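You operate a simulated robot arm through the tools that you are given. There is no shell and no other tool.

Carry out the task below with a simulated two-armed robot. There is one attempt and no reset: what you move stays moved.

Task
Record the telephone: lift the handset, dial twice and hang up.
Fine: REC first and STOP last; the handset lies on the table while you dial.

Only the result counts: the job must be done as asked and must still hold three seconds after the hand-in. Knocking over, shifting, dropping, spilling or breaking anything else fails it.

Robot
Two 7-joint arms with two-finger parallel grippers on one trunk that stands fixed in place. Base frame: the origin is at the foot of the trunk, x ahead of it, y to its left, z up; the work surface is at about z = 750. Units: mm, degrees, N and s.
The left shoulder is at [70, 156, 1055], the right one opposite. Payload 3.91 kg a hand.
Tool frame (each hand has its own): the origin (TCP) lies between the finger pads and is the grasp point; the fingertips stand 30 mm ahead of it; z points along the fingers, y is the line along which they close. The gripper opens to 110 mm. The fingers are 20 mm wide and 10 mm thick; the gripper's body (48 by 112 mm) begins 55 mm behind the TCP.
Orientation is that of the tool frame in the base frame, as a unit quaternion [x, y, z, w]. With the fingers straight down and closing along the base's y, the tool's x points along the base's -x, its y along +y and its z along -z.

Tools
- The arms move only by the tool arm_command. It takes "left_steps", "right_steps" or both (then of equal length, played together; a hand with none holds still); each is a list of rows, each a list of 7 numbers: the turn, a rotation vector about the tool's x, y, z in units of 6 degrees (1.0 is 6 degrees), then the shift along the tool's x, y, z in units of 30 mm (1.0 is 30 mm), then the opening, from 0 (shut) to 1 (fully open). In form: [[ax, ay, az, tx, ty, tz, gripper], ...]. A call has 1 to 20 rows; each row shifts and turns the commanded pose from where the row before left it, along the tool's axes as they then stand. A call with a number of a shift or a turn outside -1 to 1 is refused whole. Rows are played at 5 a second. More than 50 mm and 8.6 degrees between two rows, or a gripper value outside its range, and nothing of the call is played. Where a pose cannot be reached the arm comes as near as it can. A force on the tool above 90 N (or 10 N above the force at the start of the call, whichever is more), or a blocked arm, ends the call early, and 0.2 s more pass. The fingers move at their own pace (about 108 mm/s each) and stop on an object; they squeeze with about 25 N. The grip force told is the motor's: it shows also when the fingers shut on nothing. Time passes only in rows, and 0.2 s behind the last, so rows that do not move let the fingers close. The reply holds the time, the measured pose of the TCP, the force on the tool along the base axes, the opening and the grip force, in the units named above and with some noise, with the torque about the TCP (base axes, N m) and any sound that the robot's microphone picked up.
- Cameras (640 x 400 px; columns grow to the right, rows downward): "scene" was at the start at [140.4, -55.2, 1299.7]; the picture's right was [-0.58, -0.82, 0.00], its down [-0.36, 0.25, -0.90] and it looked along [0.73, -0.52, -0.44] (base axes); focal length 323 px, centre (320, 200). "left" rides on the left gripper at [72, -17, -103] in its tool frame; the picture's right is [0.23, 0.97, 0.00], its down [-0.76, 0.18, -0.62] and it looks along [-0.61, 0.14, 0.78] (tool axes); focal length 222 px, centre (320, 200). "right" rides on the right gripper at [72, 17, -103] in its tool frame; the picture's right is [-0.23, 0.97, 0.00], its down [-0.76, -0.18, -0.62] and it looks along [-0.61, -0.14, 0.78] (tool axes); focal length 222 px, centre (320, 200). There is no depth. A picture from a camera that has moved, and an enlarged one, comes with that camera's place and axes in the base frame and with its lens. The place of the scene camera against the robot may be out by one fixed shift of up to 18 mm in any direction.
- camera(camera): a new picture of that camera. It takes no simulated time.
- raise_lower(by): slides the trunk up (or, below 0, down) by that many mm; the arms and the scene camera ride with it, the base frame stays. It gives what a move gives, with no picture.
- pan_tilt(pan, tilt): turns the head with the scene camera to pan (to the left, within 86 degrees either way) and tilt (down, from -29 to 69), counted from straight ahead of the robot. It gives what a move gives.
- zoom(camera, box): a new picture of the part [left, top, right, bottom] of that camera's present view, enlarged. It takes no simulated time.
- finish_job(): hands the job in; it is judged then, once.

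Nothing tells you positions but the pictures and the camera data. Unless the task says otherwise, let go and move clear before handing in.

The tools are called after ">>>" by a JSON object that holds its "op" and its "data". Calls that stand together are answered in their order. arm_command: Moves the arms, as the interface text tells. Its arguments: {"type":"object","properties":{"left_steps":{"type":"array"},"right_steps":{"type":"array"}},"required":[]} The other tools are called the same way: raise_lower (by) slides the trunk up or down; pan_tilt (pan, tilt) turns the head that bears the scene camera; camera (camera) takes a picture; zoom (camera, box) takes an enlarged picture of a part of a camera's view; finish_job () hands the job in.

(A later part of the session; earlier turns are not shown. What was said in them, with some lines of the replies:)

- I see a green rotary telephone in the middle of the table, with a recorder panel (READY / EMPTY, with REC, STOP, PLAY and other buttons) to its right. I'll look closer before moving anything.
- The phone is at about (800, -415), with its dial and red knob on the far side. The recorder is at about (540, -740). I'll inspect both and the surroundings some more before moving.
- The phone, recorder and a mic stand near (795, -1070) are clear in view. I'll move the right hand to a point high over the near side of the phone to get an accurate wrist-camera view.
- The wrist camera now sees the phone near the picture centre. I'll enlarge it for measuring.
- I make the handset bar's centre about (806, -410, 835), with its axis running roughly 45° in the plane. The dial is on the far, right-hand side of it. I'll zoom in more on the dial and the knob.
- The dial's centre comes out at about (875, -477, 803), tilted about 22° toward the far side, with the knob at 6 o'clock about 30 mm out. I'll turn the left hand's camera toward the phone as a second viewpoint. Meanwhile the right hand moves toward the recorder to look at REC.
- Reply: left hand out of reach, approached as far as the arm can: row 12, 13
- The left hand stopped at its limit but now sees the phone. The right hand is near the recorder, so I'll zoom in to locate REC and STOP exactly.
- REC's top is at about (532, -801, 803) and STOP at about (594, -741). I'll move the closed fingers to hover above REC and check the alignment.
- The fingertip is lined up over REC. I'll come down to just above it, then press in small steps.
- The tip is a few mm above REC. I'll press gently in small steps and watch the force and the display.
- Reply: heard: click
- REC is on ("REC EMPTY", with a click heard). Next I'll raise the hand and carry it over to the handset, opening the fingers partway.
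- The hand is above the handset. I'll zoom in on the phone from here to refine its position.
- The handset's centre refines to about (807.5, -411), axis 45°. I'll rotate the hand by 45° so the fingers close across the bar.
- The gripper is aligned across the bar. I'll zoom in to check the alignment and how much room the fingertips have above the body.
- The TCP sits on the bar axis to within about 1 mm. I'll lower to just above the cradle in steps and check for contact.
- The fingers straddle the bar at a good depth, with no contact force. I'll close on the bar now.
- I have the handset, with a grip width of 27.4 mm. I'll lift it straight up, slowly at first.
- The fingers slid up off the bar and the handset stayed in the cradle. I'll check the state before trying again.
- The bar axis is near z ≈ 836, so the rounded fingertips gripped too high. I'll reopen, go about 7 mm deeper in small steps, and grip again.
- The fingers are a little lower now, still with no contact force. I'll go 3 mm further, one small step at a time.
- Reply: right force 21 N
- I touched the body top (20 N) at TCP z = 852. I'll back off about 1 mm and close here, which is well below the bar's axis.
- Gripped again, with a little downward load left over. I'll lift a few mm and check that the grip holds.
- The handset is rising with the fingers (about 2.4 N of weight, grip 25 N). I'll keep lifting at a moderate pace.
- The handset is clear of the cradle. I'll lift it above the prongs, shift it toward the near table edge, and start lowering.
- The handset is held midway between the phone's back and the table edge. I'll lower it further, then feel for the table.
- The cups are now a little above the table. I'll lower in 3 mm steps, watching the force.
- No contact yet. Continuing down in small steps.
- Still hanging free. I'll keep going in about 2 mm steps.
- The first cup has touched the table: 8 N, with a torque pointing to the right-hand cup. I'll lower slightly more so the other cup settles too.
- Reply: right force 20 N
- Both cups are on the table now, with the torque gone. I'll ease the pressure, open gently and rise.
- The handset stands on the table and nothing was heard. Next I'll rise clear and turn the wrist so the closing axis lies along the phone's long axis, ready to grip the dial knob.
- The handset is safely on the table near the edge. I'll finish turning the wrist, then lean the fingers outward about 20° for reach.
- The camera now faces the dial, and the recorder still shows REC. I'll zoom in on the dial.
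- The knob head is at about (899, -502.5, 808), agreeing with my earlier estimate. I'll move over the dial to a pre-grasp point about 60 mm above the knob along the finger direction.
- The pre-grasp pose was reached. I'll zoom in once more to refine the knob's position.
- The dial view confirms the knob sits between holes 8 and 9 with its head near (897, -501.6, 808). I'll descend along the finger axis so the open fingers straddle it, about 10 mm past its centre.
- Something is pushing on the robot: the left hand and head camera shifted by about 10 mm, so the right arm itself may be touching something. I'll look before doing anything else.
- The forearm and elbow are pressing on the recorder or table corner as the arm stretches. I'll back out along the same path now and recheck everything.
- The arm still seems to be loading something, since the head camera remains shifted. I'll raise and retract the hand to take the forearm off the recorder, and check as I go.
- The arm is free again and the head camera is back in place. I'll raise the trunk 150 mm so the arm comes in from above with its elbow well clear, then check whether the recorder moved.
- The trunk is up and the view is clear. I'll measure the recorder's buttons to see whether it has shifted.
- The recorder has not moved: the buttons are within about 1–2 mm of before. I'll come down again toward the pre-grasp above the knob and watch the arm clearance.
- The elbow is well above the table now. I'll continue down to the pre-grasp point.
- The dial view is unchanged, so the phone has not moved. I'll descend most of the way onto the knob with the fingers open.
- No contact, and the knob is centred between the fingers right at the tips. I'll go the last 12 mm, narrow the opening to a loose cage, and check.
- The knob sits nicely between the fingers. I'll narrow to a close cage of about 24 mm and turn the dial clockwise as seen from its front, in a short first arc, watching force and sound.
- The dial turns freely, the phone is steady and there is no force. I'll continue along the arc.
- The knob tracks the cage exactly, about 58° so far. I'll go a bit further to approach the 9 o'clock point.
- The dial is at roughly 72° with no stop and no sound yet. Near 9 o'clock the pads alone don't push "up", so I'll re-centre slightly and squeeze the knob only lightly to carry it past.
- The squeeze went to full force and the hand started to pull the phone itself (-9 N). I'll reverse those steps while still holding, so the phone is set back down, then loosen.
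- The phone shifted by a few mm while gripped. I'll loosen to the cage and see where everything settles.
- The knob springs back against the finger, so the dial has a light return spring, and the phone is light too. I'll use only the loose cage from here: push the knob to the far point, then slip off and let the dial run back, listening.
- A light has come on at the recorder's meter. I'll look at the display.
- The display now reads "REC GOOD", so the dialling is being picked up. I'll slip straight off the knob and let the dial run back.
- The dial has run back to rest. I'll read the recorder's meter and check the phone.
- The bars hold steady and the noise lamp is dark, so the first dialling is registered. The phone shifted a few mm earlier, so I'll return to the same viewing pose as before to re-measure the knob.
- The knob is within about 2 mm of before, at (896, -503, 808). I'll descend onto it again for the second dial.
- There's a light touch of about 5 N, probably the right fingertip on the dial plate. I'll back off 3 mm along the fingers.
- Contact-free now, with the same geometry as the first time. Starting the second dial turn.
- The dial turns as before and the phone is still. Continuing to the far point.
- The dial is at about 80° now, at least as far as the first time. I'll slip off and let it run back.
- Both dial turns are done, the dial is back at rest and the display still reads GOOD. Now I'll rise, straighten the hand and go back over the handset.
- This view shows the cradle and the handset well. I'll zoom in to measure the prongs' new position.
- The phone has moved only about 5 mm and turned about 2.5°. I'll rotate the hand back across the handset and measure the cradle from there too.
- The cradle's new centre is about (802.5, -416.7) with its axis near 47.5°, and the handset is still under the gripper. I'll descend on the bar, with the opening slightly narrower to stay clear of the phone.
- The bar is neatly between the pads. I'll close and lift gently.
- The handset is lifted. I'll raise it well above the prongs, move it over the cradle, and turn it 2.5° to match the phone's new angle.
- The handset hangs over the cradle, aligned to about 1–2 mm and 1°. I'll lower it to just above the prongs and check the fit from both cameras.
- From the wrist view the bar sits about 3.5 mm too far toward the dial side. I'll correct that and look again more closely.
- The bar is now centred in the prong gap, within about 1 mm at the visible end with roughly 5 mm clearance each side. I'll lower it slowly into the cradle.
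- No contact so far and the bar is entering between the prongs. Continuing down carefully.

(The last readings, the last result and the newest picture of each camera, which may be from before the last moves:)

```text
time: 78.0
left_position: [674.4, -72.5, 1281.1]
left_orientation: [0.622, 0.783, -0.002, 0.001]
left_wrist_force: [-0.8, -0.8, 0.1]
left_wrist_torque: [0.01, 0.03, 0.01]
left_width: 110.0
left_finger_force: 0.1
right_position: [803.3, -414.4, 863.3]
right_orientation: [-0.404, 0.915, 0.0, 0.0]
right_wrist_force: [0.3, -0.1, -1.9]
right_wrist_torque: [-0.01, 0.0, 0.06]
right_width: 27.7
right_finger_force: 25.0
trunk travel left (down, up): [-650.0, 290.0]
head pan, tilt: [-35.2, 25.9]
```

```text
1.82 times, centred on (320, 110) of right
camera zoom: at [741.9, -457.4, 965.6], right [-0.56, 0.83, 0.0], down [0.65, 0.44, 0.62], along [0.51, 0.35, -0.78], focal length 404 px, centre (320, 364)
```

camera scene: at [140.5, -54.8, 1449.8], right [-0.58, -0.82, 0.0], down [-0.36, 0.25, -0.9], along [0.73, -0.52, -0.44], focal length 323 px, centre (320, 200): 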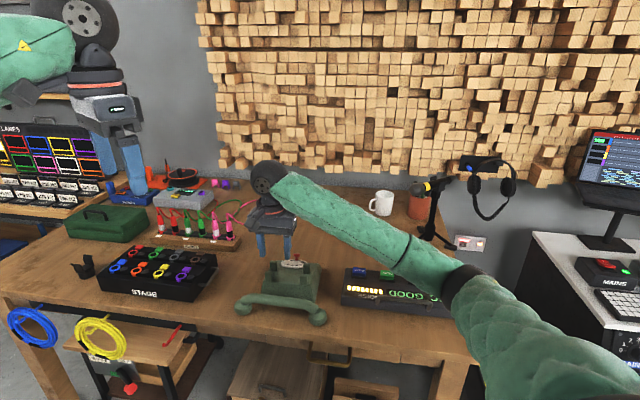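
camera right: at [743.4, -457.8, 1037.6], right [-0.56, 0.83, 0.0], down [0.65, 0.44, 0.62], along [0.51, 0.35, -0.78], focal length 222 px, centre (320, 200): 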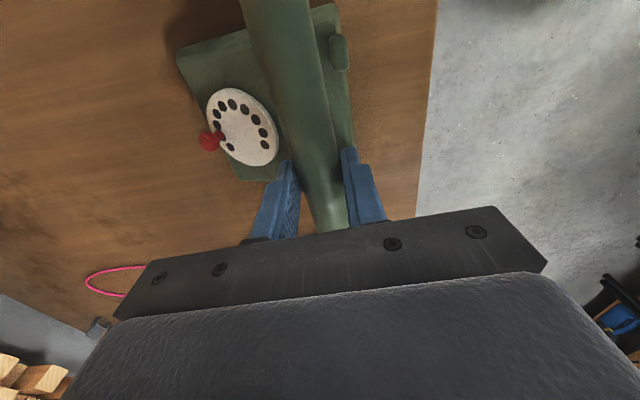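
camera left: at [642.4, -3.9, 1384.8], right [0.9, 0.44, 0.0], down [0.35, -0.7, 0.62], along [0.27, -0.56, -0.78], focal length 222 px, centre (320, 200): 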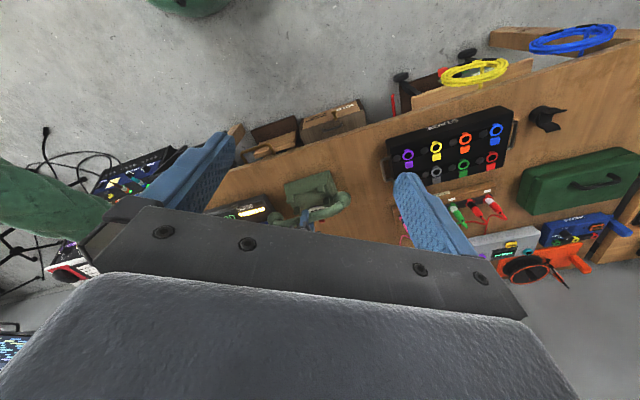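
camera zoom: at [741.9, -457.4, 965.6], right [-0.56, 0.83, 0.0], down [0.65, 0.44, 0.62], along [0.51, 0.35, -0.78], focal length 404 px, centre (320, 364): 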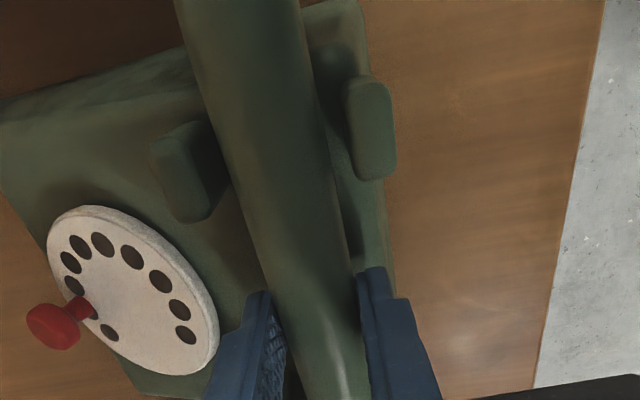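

>>> {"op": "arm_command", "data": {"right_steps": [[0, 0, 0, 0, 0, 0.12, 0], [0, 0, 0, 0, 0, 0.1, 0]]}}

```text
time: 78.5
left_position: [673.5, -71.0, 1281.0]
left_orientation: [0.621, 0.784, -0.001, 0.0]
left_wrist_force: [-0.1, 0.2, 0.6]
left_wrist_torque: [0.0, -0.02, 0.03]
left_width: 110.2
left_finger_force: 0.0
right_position: [803.4, -415.7, 857.3]
right_orientation: [-0.401, 0.916, 0.001, 0.0]
right_wrist_force: [-0.2, 0.1, -1.9]
right_wrist_torque: [-0.02, -0.03, 0.0]
right_width: 28.0
right_finger_force: 25.4
trunk travel left (down, up): [-650.0, 290.0]
head pan, tilt: [-35.2, 25.9]
```

The handset is still hanging free just above its seat. Down a little further in fine steps.

>>> {"op": "arm_command", "data": {"right_steps": [[0, 0, 0, 0, 0, 0.06, 0], [0, 0, 0, 0, 0, 0.06, 0]]}}

>>> {"op": "zoom", "data": {"camera": "scene", "box": [245, 230, 325, 300]}}

```text
time: 79.2
left_position: [675.1, -71.6, 1281.7]
left_orientation: [0.621, 0.783, -0.002, 0.0]
left_wrist_force: [0.9, -0.2, 0.1]
left_wrist_torque: [0.0, 0.0, -0.02]
left_width: 110.0
left_finger_force: 0.1
right_position: [803.2, -415.1, 853.1]
right_orientation: [-0.402, 0.915, 0.0, 0.0]
right_wrist_force: [-0.2, -0.6, -2.0]
right_wrist_torque: [-0.01, 0.02, 0.0]
right_width: 27.9
right_finger_force: 25.4
trunk travel left (down, up): [-650.0, 290.0]
head pan, tilt: [-35.2, 25.9]
```

```text
5.71 times, centred on (285, 265) of scene
camera zoom: at [140.9, -55.3, 1449.7], right [-0.58, -0.82, 0.0], down [-0.36, 0.25, -0.9], along [0.73, -0.52, -0.44], focal length 1847 px, centre (520, -171)
```

zoom: 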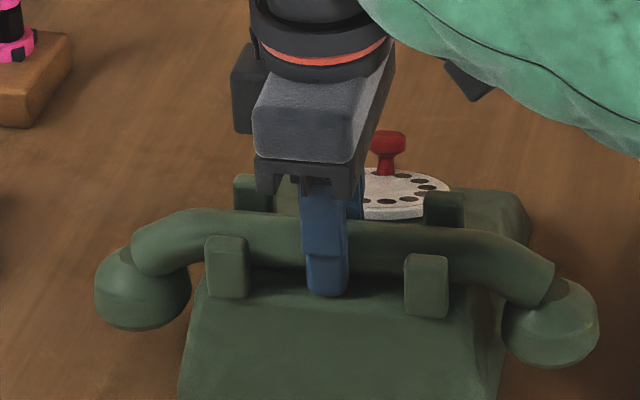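

>>> {"op": "arm_command", "data": {"right_steps": [[0, 0, 0, 0, 0, 0.05, 0]]}}

```text
time: 79.5
left_position: [674.9, -71.2, 1281.6]
left_orientation: [0.621, 0.784, -0.001, 0.0]
left_wrist_force: [0.0, -0.3, -0.3]
left_wrist_torque: [0.03, -0.02, 0.0]
left_width: 110.0
left_finger_force: 0.1
right_position: [804.6, -414.2, 852.5]
right_orientation: [-0.402, 0.916, 0.0, 0.0]
right_wrist_force: [1.0, -1.2, 2.4]
right_wrist_torque: [-0.08, 0.03, -0.02]
right_width: 27.9
right_finger_force: 24.9
trunk travel left (down, up): [-650.0, 290.0]
head pan, tilt: [-35.2, 25.9]
```

It touches its seat now (weight off, about +2 N). I'll release gently.

>>> {"op": "arm_command", "data": {"right_steps": [[0, 0, 0, 0, 0, 0, 0.26], [0, 0, 0, 0, 0, 0, 0.28], [0, 0, 0, 0, 0, 0, 0.32], [0, 0, 0, 0, 0, 0, 0.38], [0, 0, 0, 0, 0, 0, 0.43]]}}

>>> {"op": "zoom", "data": {"camera": "scene", "box": [245, 230, 325, 300]}}

>>> {"op": "zoom", "data": {"camera": "right", "box": [180, 0, 460, 220]}}

```text
time: 80.8
left_position: [674.7, -70.6, 1282.7]
left_orientation: [0.621, 0.783, -0.001, 0.001]
left_wrist_force: [0.3, 0.2, 0.1]
left_wrist_torque: [-0.02, -0.04, -0.02]
left_width: 109.8
left_finger_force: 0.0
right_position: [801.4, -414.2, 851.8]
right_orientation: [-0.402, 0.916, 0.0, 0.0]
right_wrist_force: [-1.3, 1.5, 5.1]
right_wrist_torque: [0.04, 0.0, 0.0]
right_width: 47.1
right_finger_force: 0.1
trunk travel left (down, up): [-650.0, 290.0]
head pan, tilt: [-35.2, 25.9]
```

```text
5.71 times, centred on (285, 265) of scene
camera zoom: at [140.1, -54.8, 1449.8], right [-0.58, -0.82, 0.0], down [-0.36, 0.25, -0.9], along [0.73, -0.52, -0.44], focal length 1847 px, centre (520, -171)
```

zoom: 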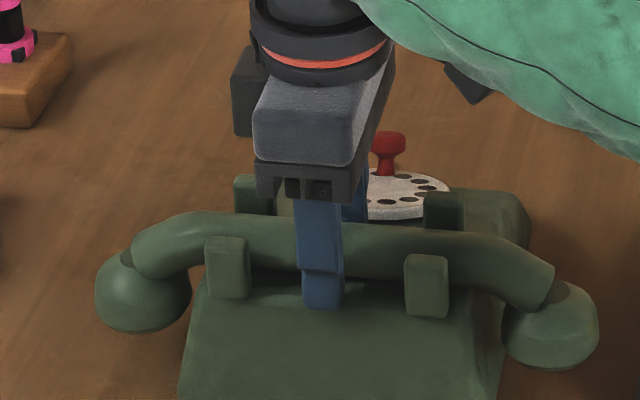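

```text
1.82 times, centred on (320, 110) of right
camera zoom: at [741.7, -456.8, 954.5], right [-0.56, 0.83, 0.0], down [0.65, 0.44, 0.62], along [0.51, 0.35, -0.78], focal length 404 px, centre (320, 364)
```

zoom: 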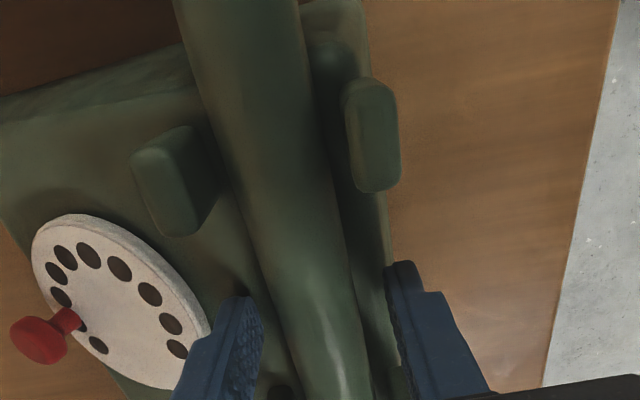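

The handset is back in its cradle. I'll rise straight up, clear of it, and check how it rests.

>>> {"op": "arm_command", "data": {"right_steps": [[0, 0, 0, 0, 0, -0.1, 0.43], [0, 0, 0, 0, 0, -0.3, 0.45], [0, 0, 0, 0, 0, -0.6, 0.45], [0, 0, 0, 0, 0, -0.8, 0.45], [0, 0, 0, 0, 0, -0.9, 0.45], [0, 0, 0, 0, 0, -1, 0.45]]}}

>>> {"op": "zoom", "data": {"camera": "scene", "box": [220, 200, 490, 350]}}

>>> {"op": "zoom", "data": {"camera": "scene", "box": [235, 230, 335, 310]}}

>>> {"op": "zoom", "data": {"camera": "right", "box": [180, 0, 460, 220]}}

```text
time: 82.2
left_position: [673.8, -72.4, 1280.4]
left_orientation: [0.621, 0.783, -0.001, 0.0]
left_wrist_force: [0.4, 0.6, 0.3]
left_wrist_torque: [-0.01, 0.02, 0.01]
left_width: 110.0
left_finger_force: 0.1
right_position: [802.4, -415.2, 963.3]
right_orientation: [-0.402, 0.916, 0.0, 0.0]
right_wrist_force: [-0.7, -0.6, -0.2]
right_wrist_torque: [-0.02, 0.03, -0.04]
right_width: 49.5
right_finger_force: 0.0
trunk travel left (down, up): [-650.0, 290.0]
head pan, tilt: [-35.2, 25.9]
```

```text
2.37 times, centred on (355, 275) of scene
camera zoom: at [140.3, -54.8, 1449.7], right [-0.58, -0.82, 0.0], down [-0.36, 0.25, -0.9], along [0.73, -0.52, -0.44], focal length 766 px, centre (237, 22)
```

zoom: 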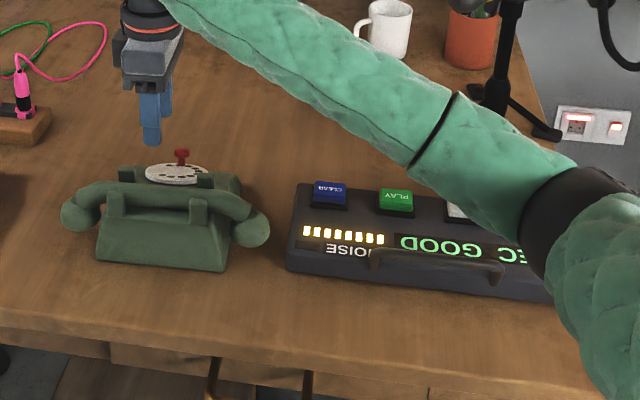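

```text
5.00 times, centred on (285, 270) of scene
camera zoom: at [140.3, -54.8, 1449.7], right [-0.58, -0.82, 0.0], down [-0.36, 0.25, -0.9], along [0.73, -0.52, -0.44], focal length 1616 px, centre (495, -150)
```

zoom: 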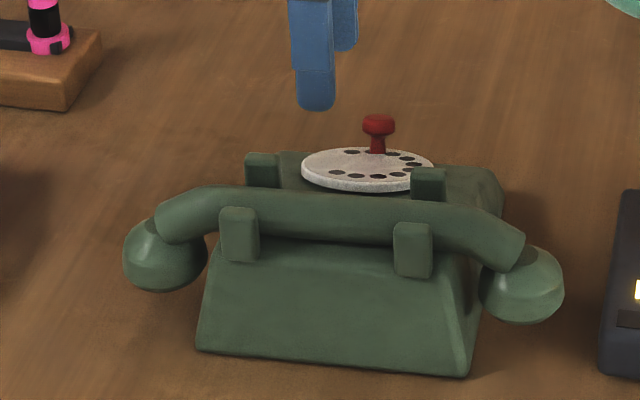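

```text
1.82 times, centred on (320, 110) of right
camera zoom: at [741.3, -458.5, 1066.3], right [-0.56, 0.83, 0.0], down [0.65, 0.44, 0.62], along [0.51, 0.35, -0.78], focal length 404 px, centre (320, 364)
```

zoom: 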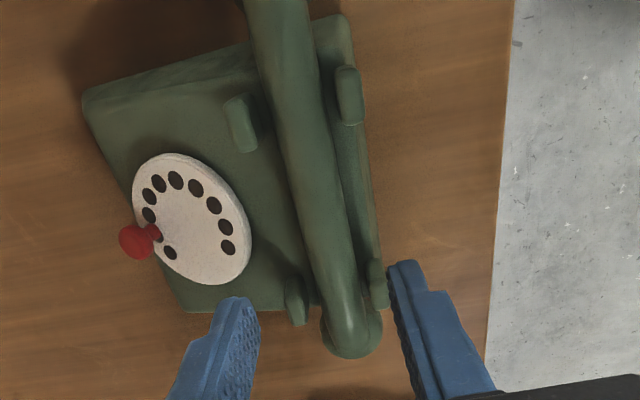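

The handset is properly seated in the cradle, the dial is at rest and the recorder still shows REC GOOD. Last comes STOP, so I'll close the fingers, square up the wrist and move above the white button.

>>> {"op": "arm_command", "data": {"right_steps": [[0, 0, 0.99, 0, 0, 0, 0.45], [0, 0, 0.99, 0, 0, 0, 0.45], [0, 0, 0.99, 0, 0, 0, 0.45], [0, 0, 0.99, 0, 0, 0, 0.45], [0, 0, 0.99, 0, 0, 0, 0.45], [0, 0, 0.99, 0, 0, 0, 0.45], [0, 0, 0.99, 0, 0, 0, 0.45], [0, 0, 0.99, 0, 0, 0, 0.45], [0, 0, 0, 0.578, -0.906, 0, 0.3], [0, 0, 0, 0.578, -0.906, 0, 0.15], [0, 0, 0, 0.578, -0.906, 0, 0], [0, 0, 0, 0.578, -0.906, 0, 0], [0, 0, 0, 0.578, -0.906, 0, 0], [0, 0, 0, 0.578, -0.906, 0, 0], [0, 0, 0, 0.578, -0.906, 0, 0], [0, 0, 0, 0.578, -0.906, 0, 0], [0, 0, 0, 0.578, -0.906, 0, 0], [0, 0, 0, 0.578, -0.906, 0, 0]]}}

>>> {"op": "camera", "data": {"camera": "right"}}

>>> {"op": "camera", "data": {"camera": "scene"}}

```text
time: 86.0
left_position: [674.3, -71.7, 1283.0]
left_orientation: [0.622, 0.783, 0.0, 0.001]
left_wrist_force: [-0.9, -1.0, -0.4]
left_wrist_torque: [-0.01, 0.04, 0.0]
left_width: 109.9
left_finger_force: 0.1
right_position: [628.3, -688.1, 962.4]
right_orientation: [0.0, 1.0, 0.0, 0.0]
right_wrist_force: [-0.3, 1.0, -0.2]
right_wrist_torque: [0.02, -0.01, 0.04]
right_width: 0.0
right_finger_force: 24.9
trunk travel left (down, up): [-650.0, 290.0]
head pan, tilt: [-35.2, 25.9]
```

```text
taken
camera right: at [556.4, -671.7, 1065.4], right [0.23, 0.97, 0.0], down [0.76, -0.18, 0.62], along [0.61, -0.14, -0.78], focal length 222 px, centre (320, 200)
```

right: 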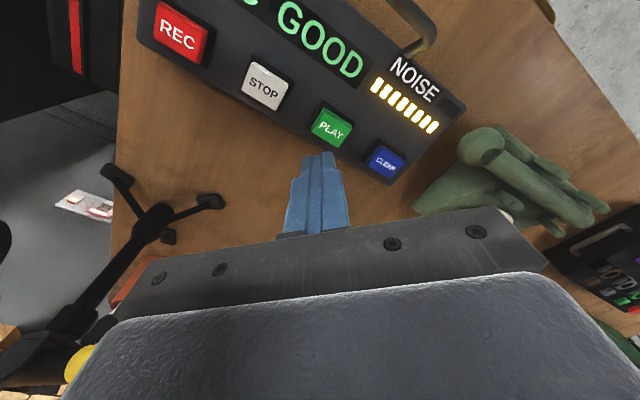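

```text
taken
camera scene: at [139.5, -55.2, 1449.8], right [-0.58, -0.82, 0.0], down [-0.36, 0.25, -0.9], along [0.74, -0.52, -0.44], focal length 323 px, centre (320, 200)
```

scene: 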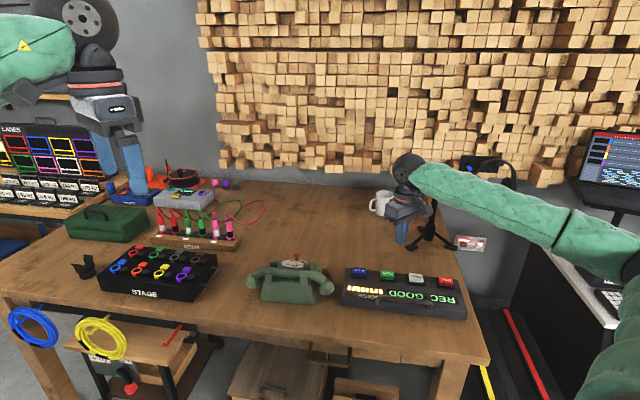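

STOP is at about (595.5, -741). I'll move above it and check alignment before pressing.

>>> {"op": "arm_command", "data": {"right_steps": [[0, 0, 0, 0.545, -0.878, 0.3, 0], [0, 0, 0, 0.545, -0.878, 0.5, 0], [0, 0, 0, 0, 0, 0.9, 0], [0, 0, 0, 0, 0, 0.9, 0], [0, 0, 0, 0, 0, 0.9, 0]]}}

>>> {"op": "zoom", "data": {"camera": "right", "box": [200, 60, 440, 240]}}

>>> {"op": "zoom", "data": {"camera": "scene", "box": [335, 210, 495, 330]}}

```text
time: 87.2
left_position: [675.6, -71.5, 1280.6]
left_orientation: [0.622, 0.783, -0.002, 0.0]
left_wrist_force: [0.5, -0.4, -0.3]
left_wrist_torque: [0.02, 0.02, -0.01]
left_width: 110.0
left_finger_force: 0.1
right_position: [595.9, -740.8, 857.2]
right_orientation: [0.0, 1.0, 0.0, 0.0]
right_wrist_force: [-0.4, 0.8, -0.7]
right_wrist_torque: [0.02, 0.01, -0.02]
right_width: 0.0
right_finger_force: 24.9
trunk travel left (down, up): [-650.0, 290.0]
head pan, tilt: [-35.2, 25.9]
```

```text
2.22 times, centred on (320, 150) of right
camera zoom: at [524.7, -724.0, 959.1], right [0.23, 0.97, 0.0], down [0.76, -0.18, 0.62], along [0.61, -0.14, -0.78], focal length 494 px, centre (320, 311)
```

zoom: 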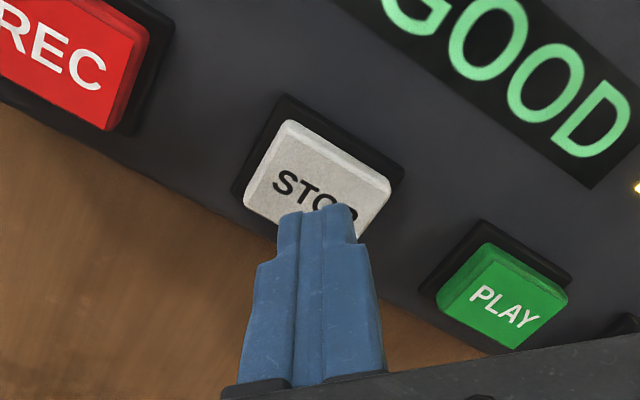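

```text
3.33 times, centred on (415, 270) of scene
camera zoom: at [141.4, -55.2, 1449.8], right [-0.58, -0.82, 0.0], down [-0.36, 0.25, -0.9], along [0.73, -0.52, -0.44], focal length 1077 px, centre (3, -33)
```

zoom: 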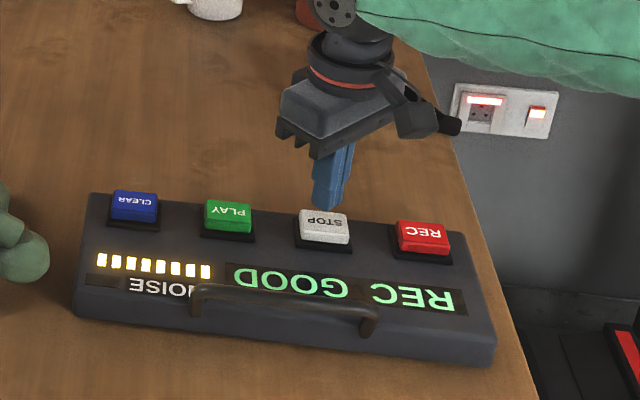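

The fingertip is over STOP. Before pressing, I'll take a quick look at the other displays for anything relevant.

>>> {"op": "zoom", "data": {"camera": "scene", "box": [560, 110, 640, 220]}}

>>> {"op": "zoom", "data": {"camera": "scene", "box": [350, 250, 480, 330]}}

>>> {"op": "zoom", "data": {"camera": "scene", "box": [235, 240, 335, 310]}}

```text
3.64 times, centred on (600, 165) of scene
camera zoom: at [141.4, -55.2, 1449.8], right [-0.58, -0.82, 0.0], down [-0.36, 0.25, -0.9], along [0.73, -0.52, -0.44], focal length 1175 px, centre (-698, 327)
```

zoom: 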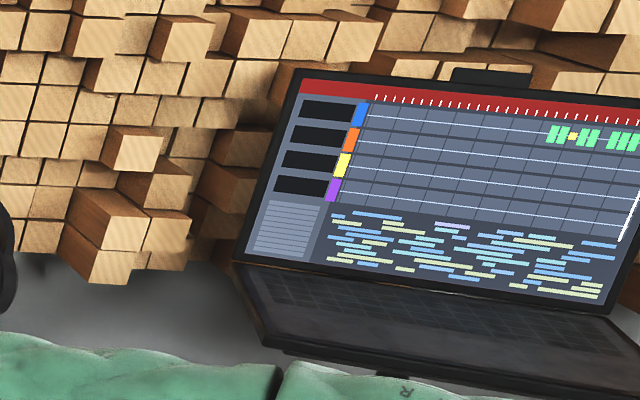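

```text
4.92 times, centred on (415, 290) of scene
camera zoom: at [141.4, -55.2, 1449.8], right [-0.58, -0.82, 0.0], down [-0.36, 0.25, -0.9], along [0.73, -0.52, -0.44], focal length 1591 px, centre (-148, -243)
```

zoom: 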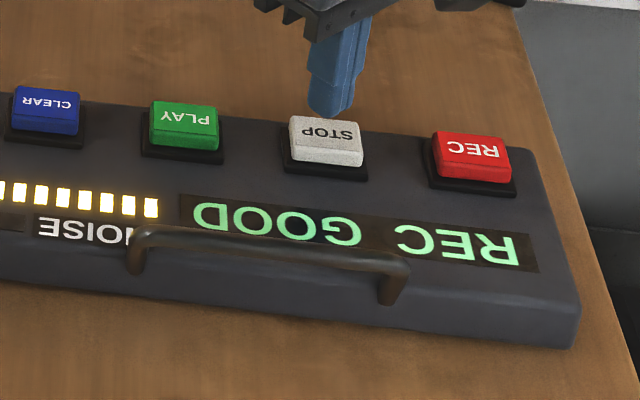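

```text
5.71 times, centred on (285, 275) of scene
camera zoom: at [141.4, -55.2, 1449.8], right [-0.58, -0.82, 0.0], down [-0.36, 0.25, -0.9], along [0.73, -0.52, -0.44], focal length 1847 px, centre (520, -229)
```

zoom: 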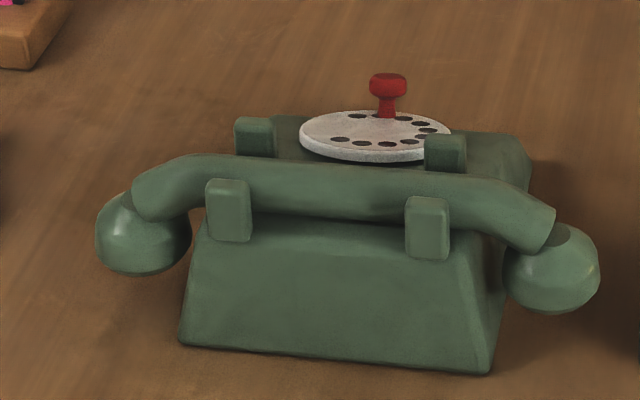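

The laptop shows a live timeline of the recording with marks on it. I'll turn the head to read it fully.

>>> {"op": "pan_tilt", "data": {"pan": -60, "tilt": 20}}

>>> {"op": "camera", "data": {"camera": "scene"}}

```text
time: 88.0
left_position: [674.9, -72.0, 1281.1]
left_orientation: [0.622, 0.783, -0.001, -0.001]
left_wrist_force: [0.1, -0.1, 0.0]
left_wrist_torque: [-0.01, -0.01, 0.0]
left_width: 110.1
left_finger_force: 0.1
right_position: [595.4, -740.6, 856.6]
right_orientation: [0.0, 1.0, 0.0, -0.001]
right_wrist_force: [0.2, -0.5, -0.2]
right_wrist_torque: [0.0, -0.01, 0.04]
right_width: 0.1
right_finger_force: 25.3
trunk travel left (down, up): [-650.0, 290.0]
head pan, tilt: [-60.0, 20.0]
```

```text
taken
camera scene: at [112.2, -82.9, 1459.3], right [-0.87, -0.5, 0.0], down [-0.17, 0.3, -0.94], along [0.47, -0.81, -0.34], focal length 323 px, centre (320, 200)
```

scene: 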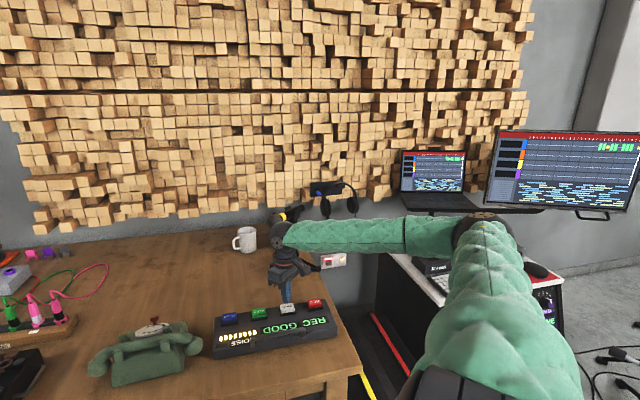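

>>> {"op": "zoom", "data": {"camera": "scene", "box": [480, 120, 640, 220]}}

>>> {"op": "zoom", "data": {"camera": "scene", "box": [395, 145, 475, 200]}}

>>> {"op": "zoom", "data": {"camera": "scene", "box": [580, 125, 640, 165]}}

```text
4.00 times, centred on (560, 170) of scene
camera zoom: at [112.2, -82.9, 1459.3], right [-0.87, -0.5, 0.0], down [-0.17, 0.3, -0.94], along [0.47, -0.81, -0.34], focal length 1293 px, centre (-640, 320)
```

zoom: 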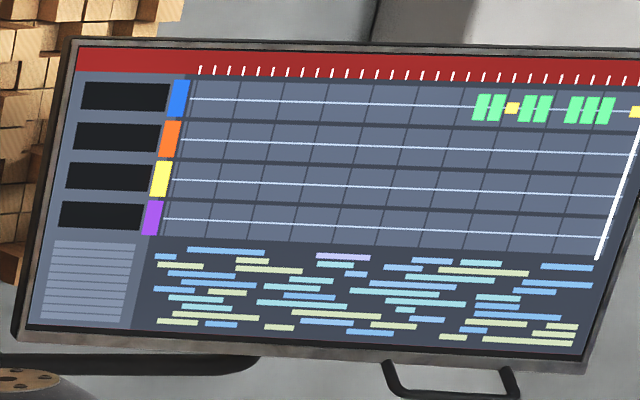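

```text
7.27 times, centred on (435, 172) of scene
camera zoom: at [112.2, -82.9, 1459.3], right [-0.87, -0.5, 0.0], down [-0.17, 0.3, -0.94], along [0.47, -0.81, -0.34], focal length 2351 px, centre (-516, 400)
```

zoom: 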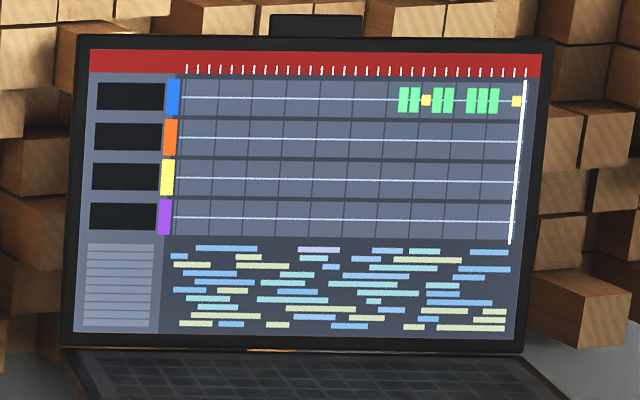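

```text
10.00 times, centred on (610, 145) of scene
camera zoom: at [112.2, -82.9, 1459.3], right [-0.87, -0.5, 0.0], down [-0.17, 0.3, -0.94], along [0.47, -0.81, -0.34], focal length 3232 px, centre (-2580, 750)
```

zoom: 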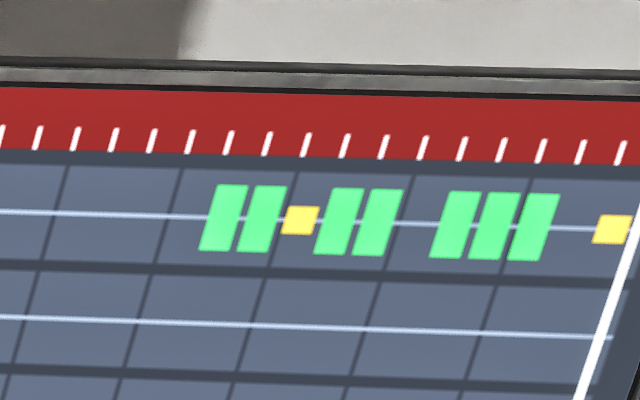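

The laptop timeline shows the dialling clearly: two separate groups of green blocks about 10 s apart. Its 60 s window is full, and the recorder is still in REC. Everything is done except STOP, so I'll press it now.

>>> {"op": "arm_command", "data": {"right_steps": [[0, 0, 0, 0, 0, 0.3, 0], [0, 0, 0, 0, 0, 0.26, 0], [0, 0, 0, 0, 0, 0.1, 0], [0, 0, 0, 0, 0, 0.1, 0], [0, 0, 0, 0, 0, 0.08, 0]]}}

>>> {"op": "zoom", "data": {"camera": "scene", "box": [200, 280, 350, 370]}}

>>> {"op": "zoom", "data": {"camera": "scene", "box": [395, 145, 475, 200]}}

```text
time: 89.2
left_position: [674.0, -70.8, 1281.2]
left_orientation: [0.622, 0.783, -0.001, 0.0]
left_wrist_force: [-0.2, 0.3, -0.3]
left_wrist_torque: [-0.01, 0.0, -0.01]
left_width: 110.0
left_finger_force: 0.1
right_position: [597.2, -739.7, 833.9]
right_orientation: [0.001, 1.0, 0.0, 0.0]
right_wrist_force: [1.7, -2.5, 3.6]
right_wrist_torque: [-0.03, -0.05, 0.02]
right_width: 0.1
right_finger_force: 25.4
trunk travel left (down, up): [-650.0, 290.0]
head pan, tilt: [-60.0, 20.0]
heard: click
```

```text
4.27 times, centred on (275, 325) of scene
camera zoom: at [111.8, -82.9, 1459.5], right [-0.87, -0.5, 0.0], down [-0.17, 0.3, -0.94], along [0.47, -0.81, -0.34], focal length 1379 px, centre (512, -333)
```

zoom: 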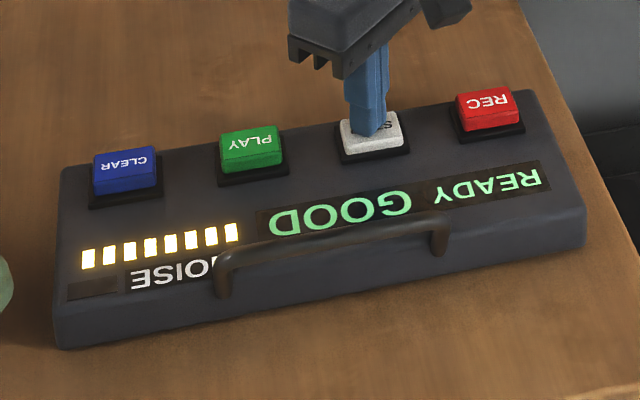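

```text
7.27 times, centred on (435, 172) of scene
camera zoom: at [111.8, -82.9, 1459.5], right [-0.87, -0.5, 0.0], down [-0.17, 0.3, -0.94], along [0.47, -0.81, -0.34], focal length 2351 px, centre (-516, 400)
```

zoom: 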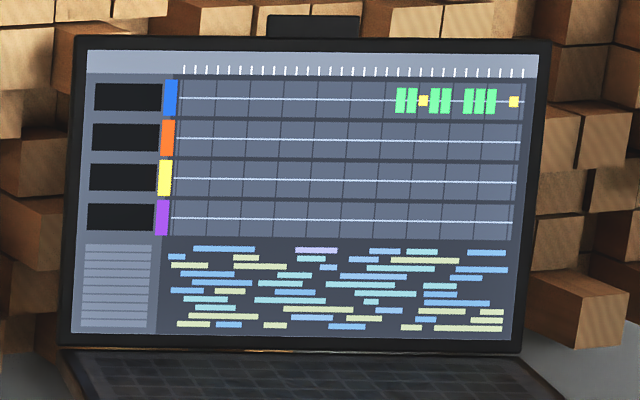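

STOP registered with a click, and the display now reads "READY GOOD". I'll lift off the button, move the hand clear and take a final look.

>>> {"op": "arm_command", "data": {"right_steps": [[0, 0, 0, 0, 0, -0.3, 0], [0, 0, 0, 0, 0, -0.8, 0], [0, 0, 0, 0, 0, -1, 0], [0, 0, 0, 0, 0, -1, 0], [0, 0, 0, 0, 0, -1, 0], [0, 0, 0, 0.6, 0, -0.5, 0], [0, 0, 0, 0.6, 0, 0, 0], [0, 0, 0, 0.6, 0, 0, 0], [0, 0, 0, 0, 0, 0, 0]]}}

>>> {"op": "pan_tilt", "data": {"pan": -35.2, "tilt": 25.9}}

>>> {"op": "camera", "data": {"camera": "scene"}}

>>> {"op": "camera", "data": {"camera": "right"}}

```text
time: 91.2
left_position: [675.2, -71.6, 1280.4]
left_orientation: [0.622, 0.783, -0.001, 0.0]
left_wrist_force: [-0.3, 1.0, 0.2]
left_wrist_torque: [-0.02, 0.0, -0.01]
left_width: 110.0
left_finger_force: 0.2
right_position: [543.1, -738.2, 968.4]
right_orientation: [0.001, 1.0, 0.001, 0.0]
right_wrist_force: [-0.2, 0.1, -0.1]
right_wrist_torque: [-0.01, -0.01, 0.01]
right_width: 0.2
right_finger_force: 25.0
trunk travel left (down, up): [-650.0, 290.0]
head pan, tilt: [-60.0, 20.0]
```

```text
time: 92.1
left_position: [674.8, -72.0, 1281.1]
left_orientation: [0.622, 0.783, -0.001, 0.0]
left_wrist_force: [0.0, 0.4, -0.3]
left_wrist_torque: [0.03, 0.03, -0.02]
left_width: 109.9
left_finger_force: 0.0
right_position: [543.6, -738.2, 968.7]
right_orientation: [0.001, 1.0, 0.0, 0.0]
right_wrist_force: [0.9, 0.4, -0.2]
right_wrist_torque: [0.0, -0.02, -0.01]
right_width: 0.0
right_finger_force: 24.5
trunk travel left (down, up): [-650.0, 290.0]
head pan, tilt: [-35.2, 25.9]
```

```text
taken
camera scene: at [140.4, -55.3, 1449.8], right [-0.58, -0.82, 0.0], down [-0.36, 0.25, -0.9], along [0.73, -0.52, -0.44], focal length 323 px, centre (320, 200)
```

scene: 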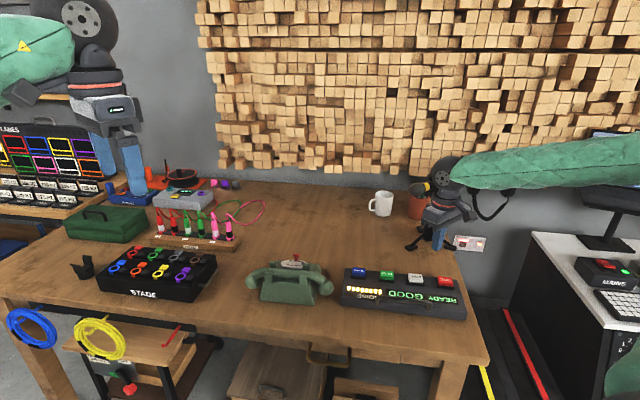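

```text
taken
camera right: at [471.5, -721.8, 1072.0], right [0.23, 0.97, 0.0], down [0.76, -0.18, 0.62], along [0.61, -0.14, -0.78], focal length 222 px, centre (320, 200)
```

right: 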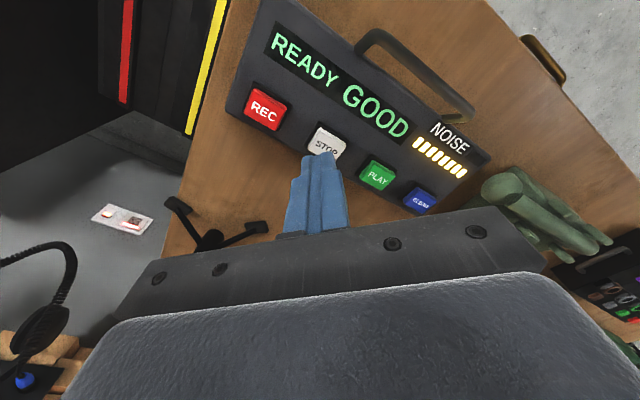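

All steps are done: REC, lift, handset on the table, two dial turns, hang-up, then STOP. The recorder reads READY GOOD, the handset is in its cradle, the dial is at rest and both hands are clear. I can't read a dial count anywhere, so the two turns of roughly 75° and 85° counting as two is my judgement. The phone also ended up about 5 mm from where it started. Handing in.

>>> {"op": "finish_job", "data": {}}

```text
The job is handed in.
```

I handed the job in with every step done in the order you asked. One thing I couldn't confirm is that both dial turns count.

- **Recording:** I pressed REC first and STOP last, and each press gave a click. The display went from "REC EMPTY" to "REC GOOD" during the dialling and read "READY GOOD" after STOP. The noise lamp was dark whenever I could see it.
- **Handset:** I lifted it and stood it on the table between the phone and the near edge. It stayed there for both dial turns, then went back in its cradle. My first grip slipped off without lifting it; the second held.
- **Dialling:** I turned the dial clockwise by its knob and let it spring back, twice. By my estimate the turns were about 75° and 85°. I felt no stop and nothing shows a dial count. The laptop timeline does show two separate bursts of sound.
- **Phone moved:** while I was turning the dial the first time, my grip on the knob tightened too far. It pulled the phone about 5 mm and turned it 2–4°. I measured its new position before hanging up.
- **Arm contact:** on the first approach to the dial, the right arm pressed against the recorder or table corner. I backed off and raised the trunk 150 mm. The recorder's buttons were still within 1–2 mm of where they started.

I left the trunk raised, and both hands are clear of the table.
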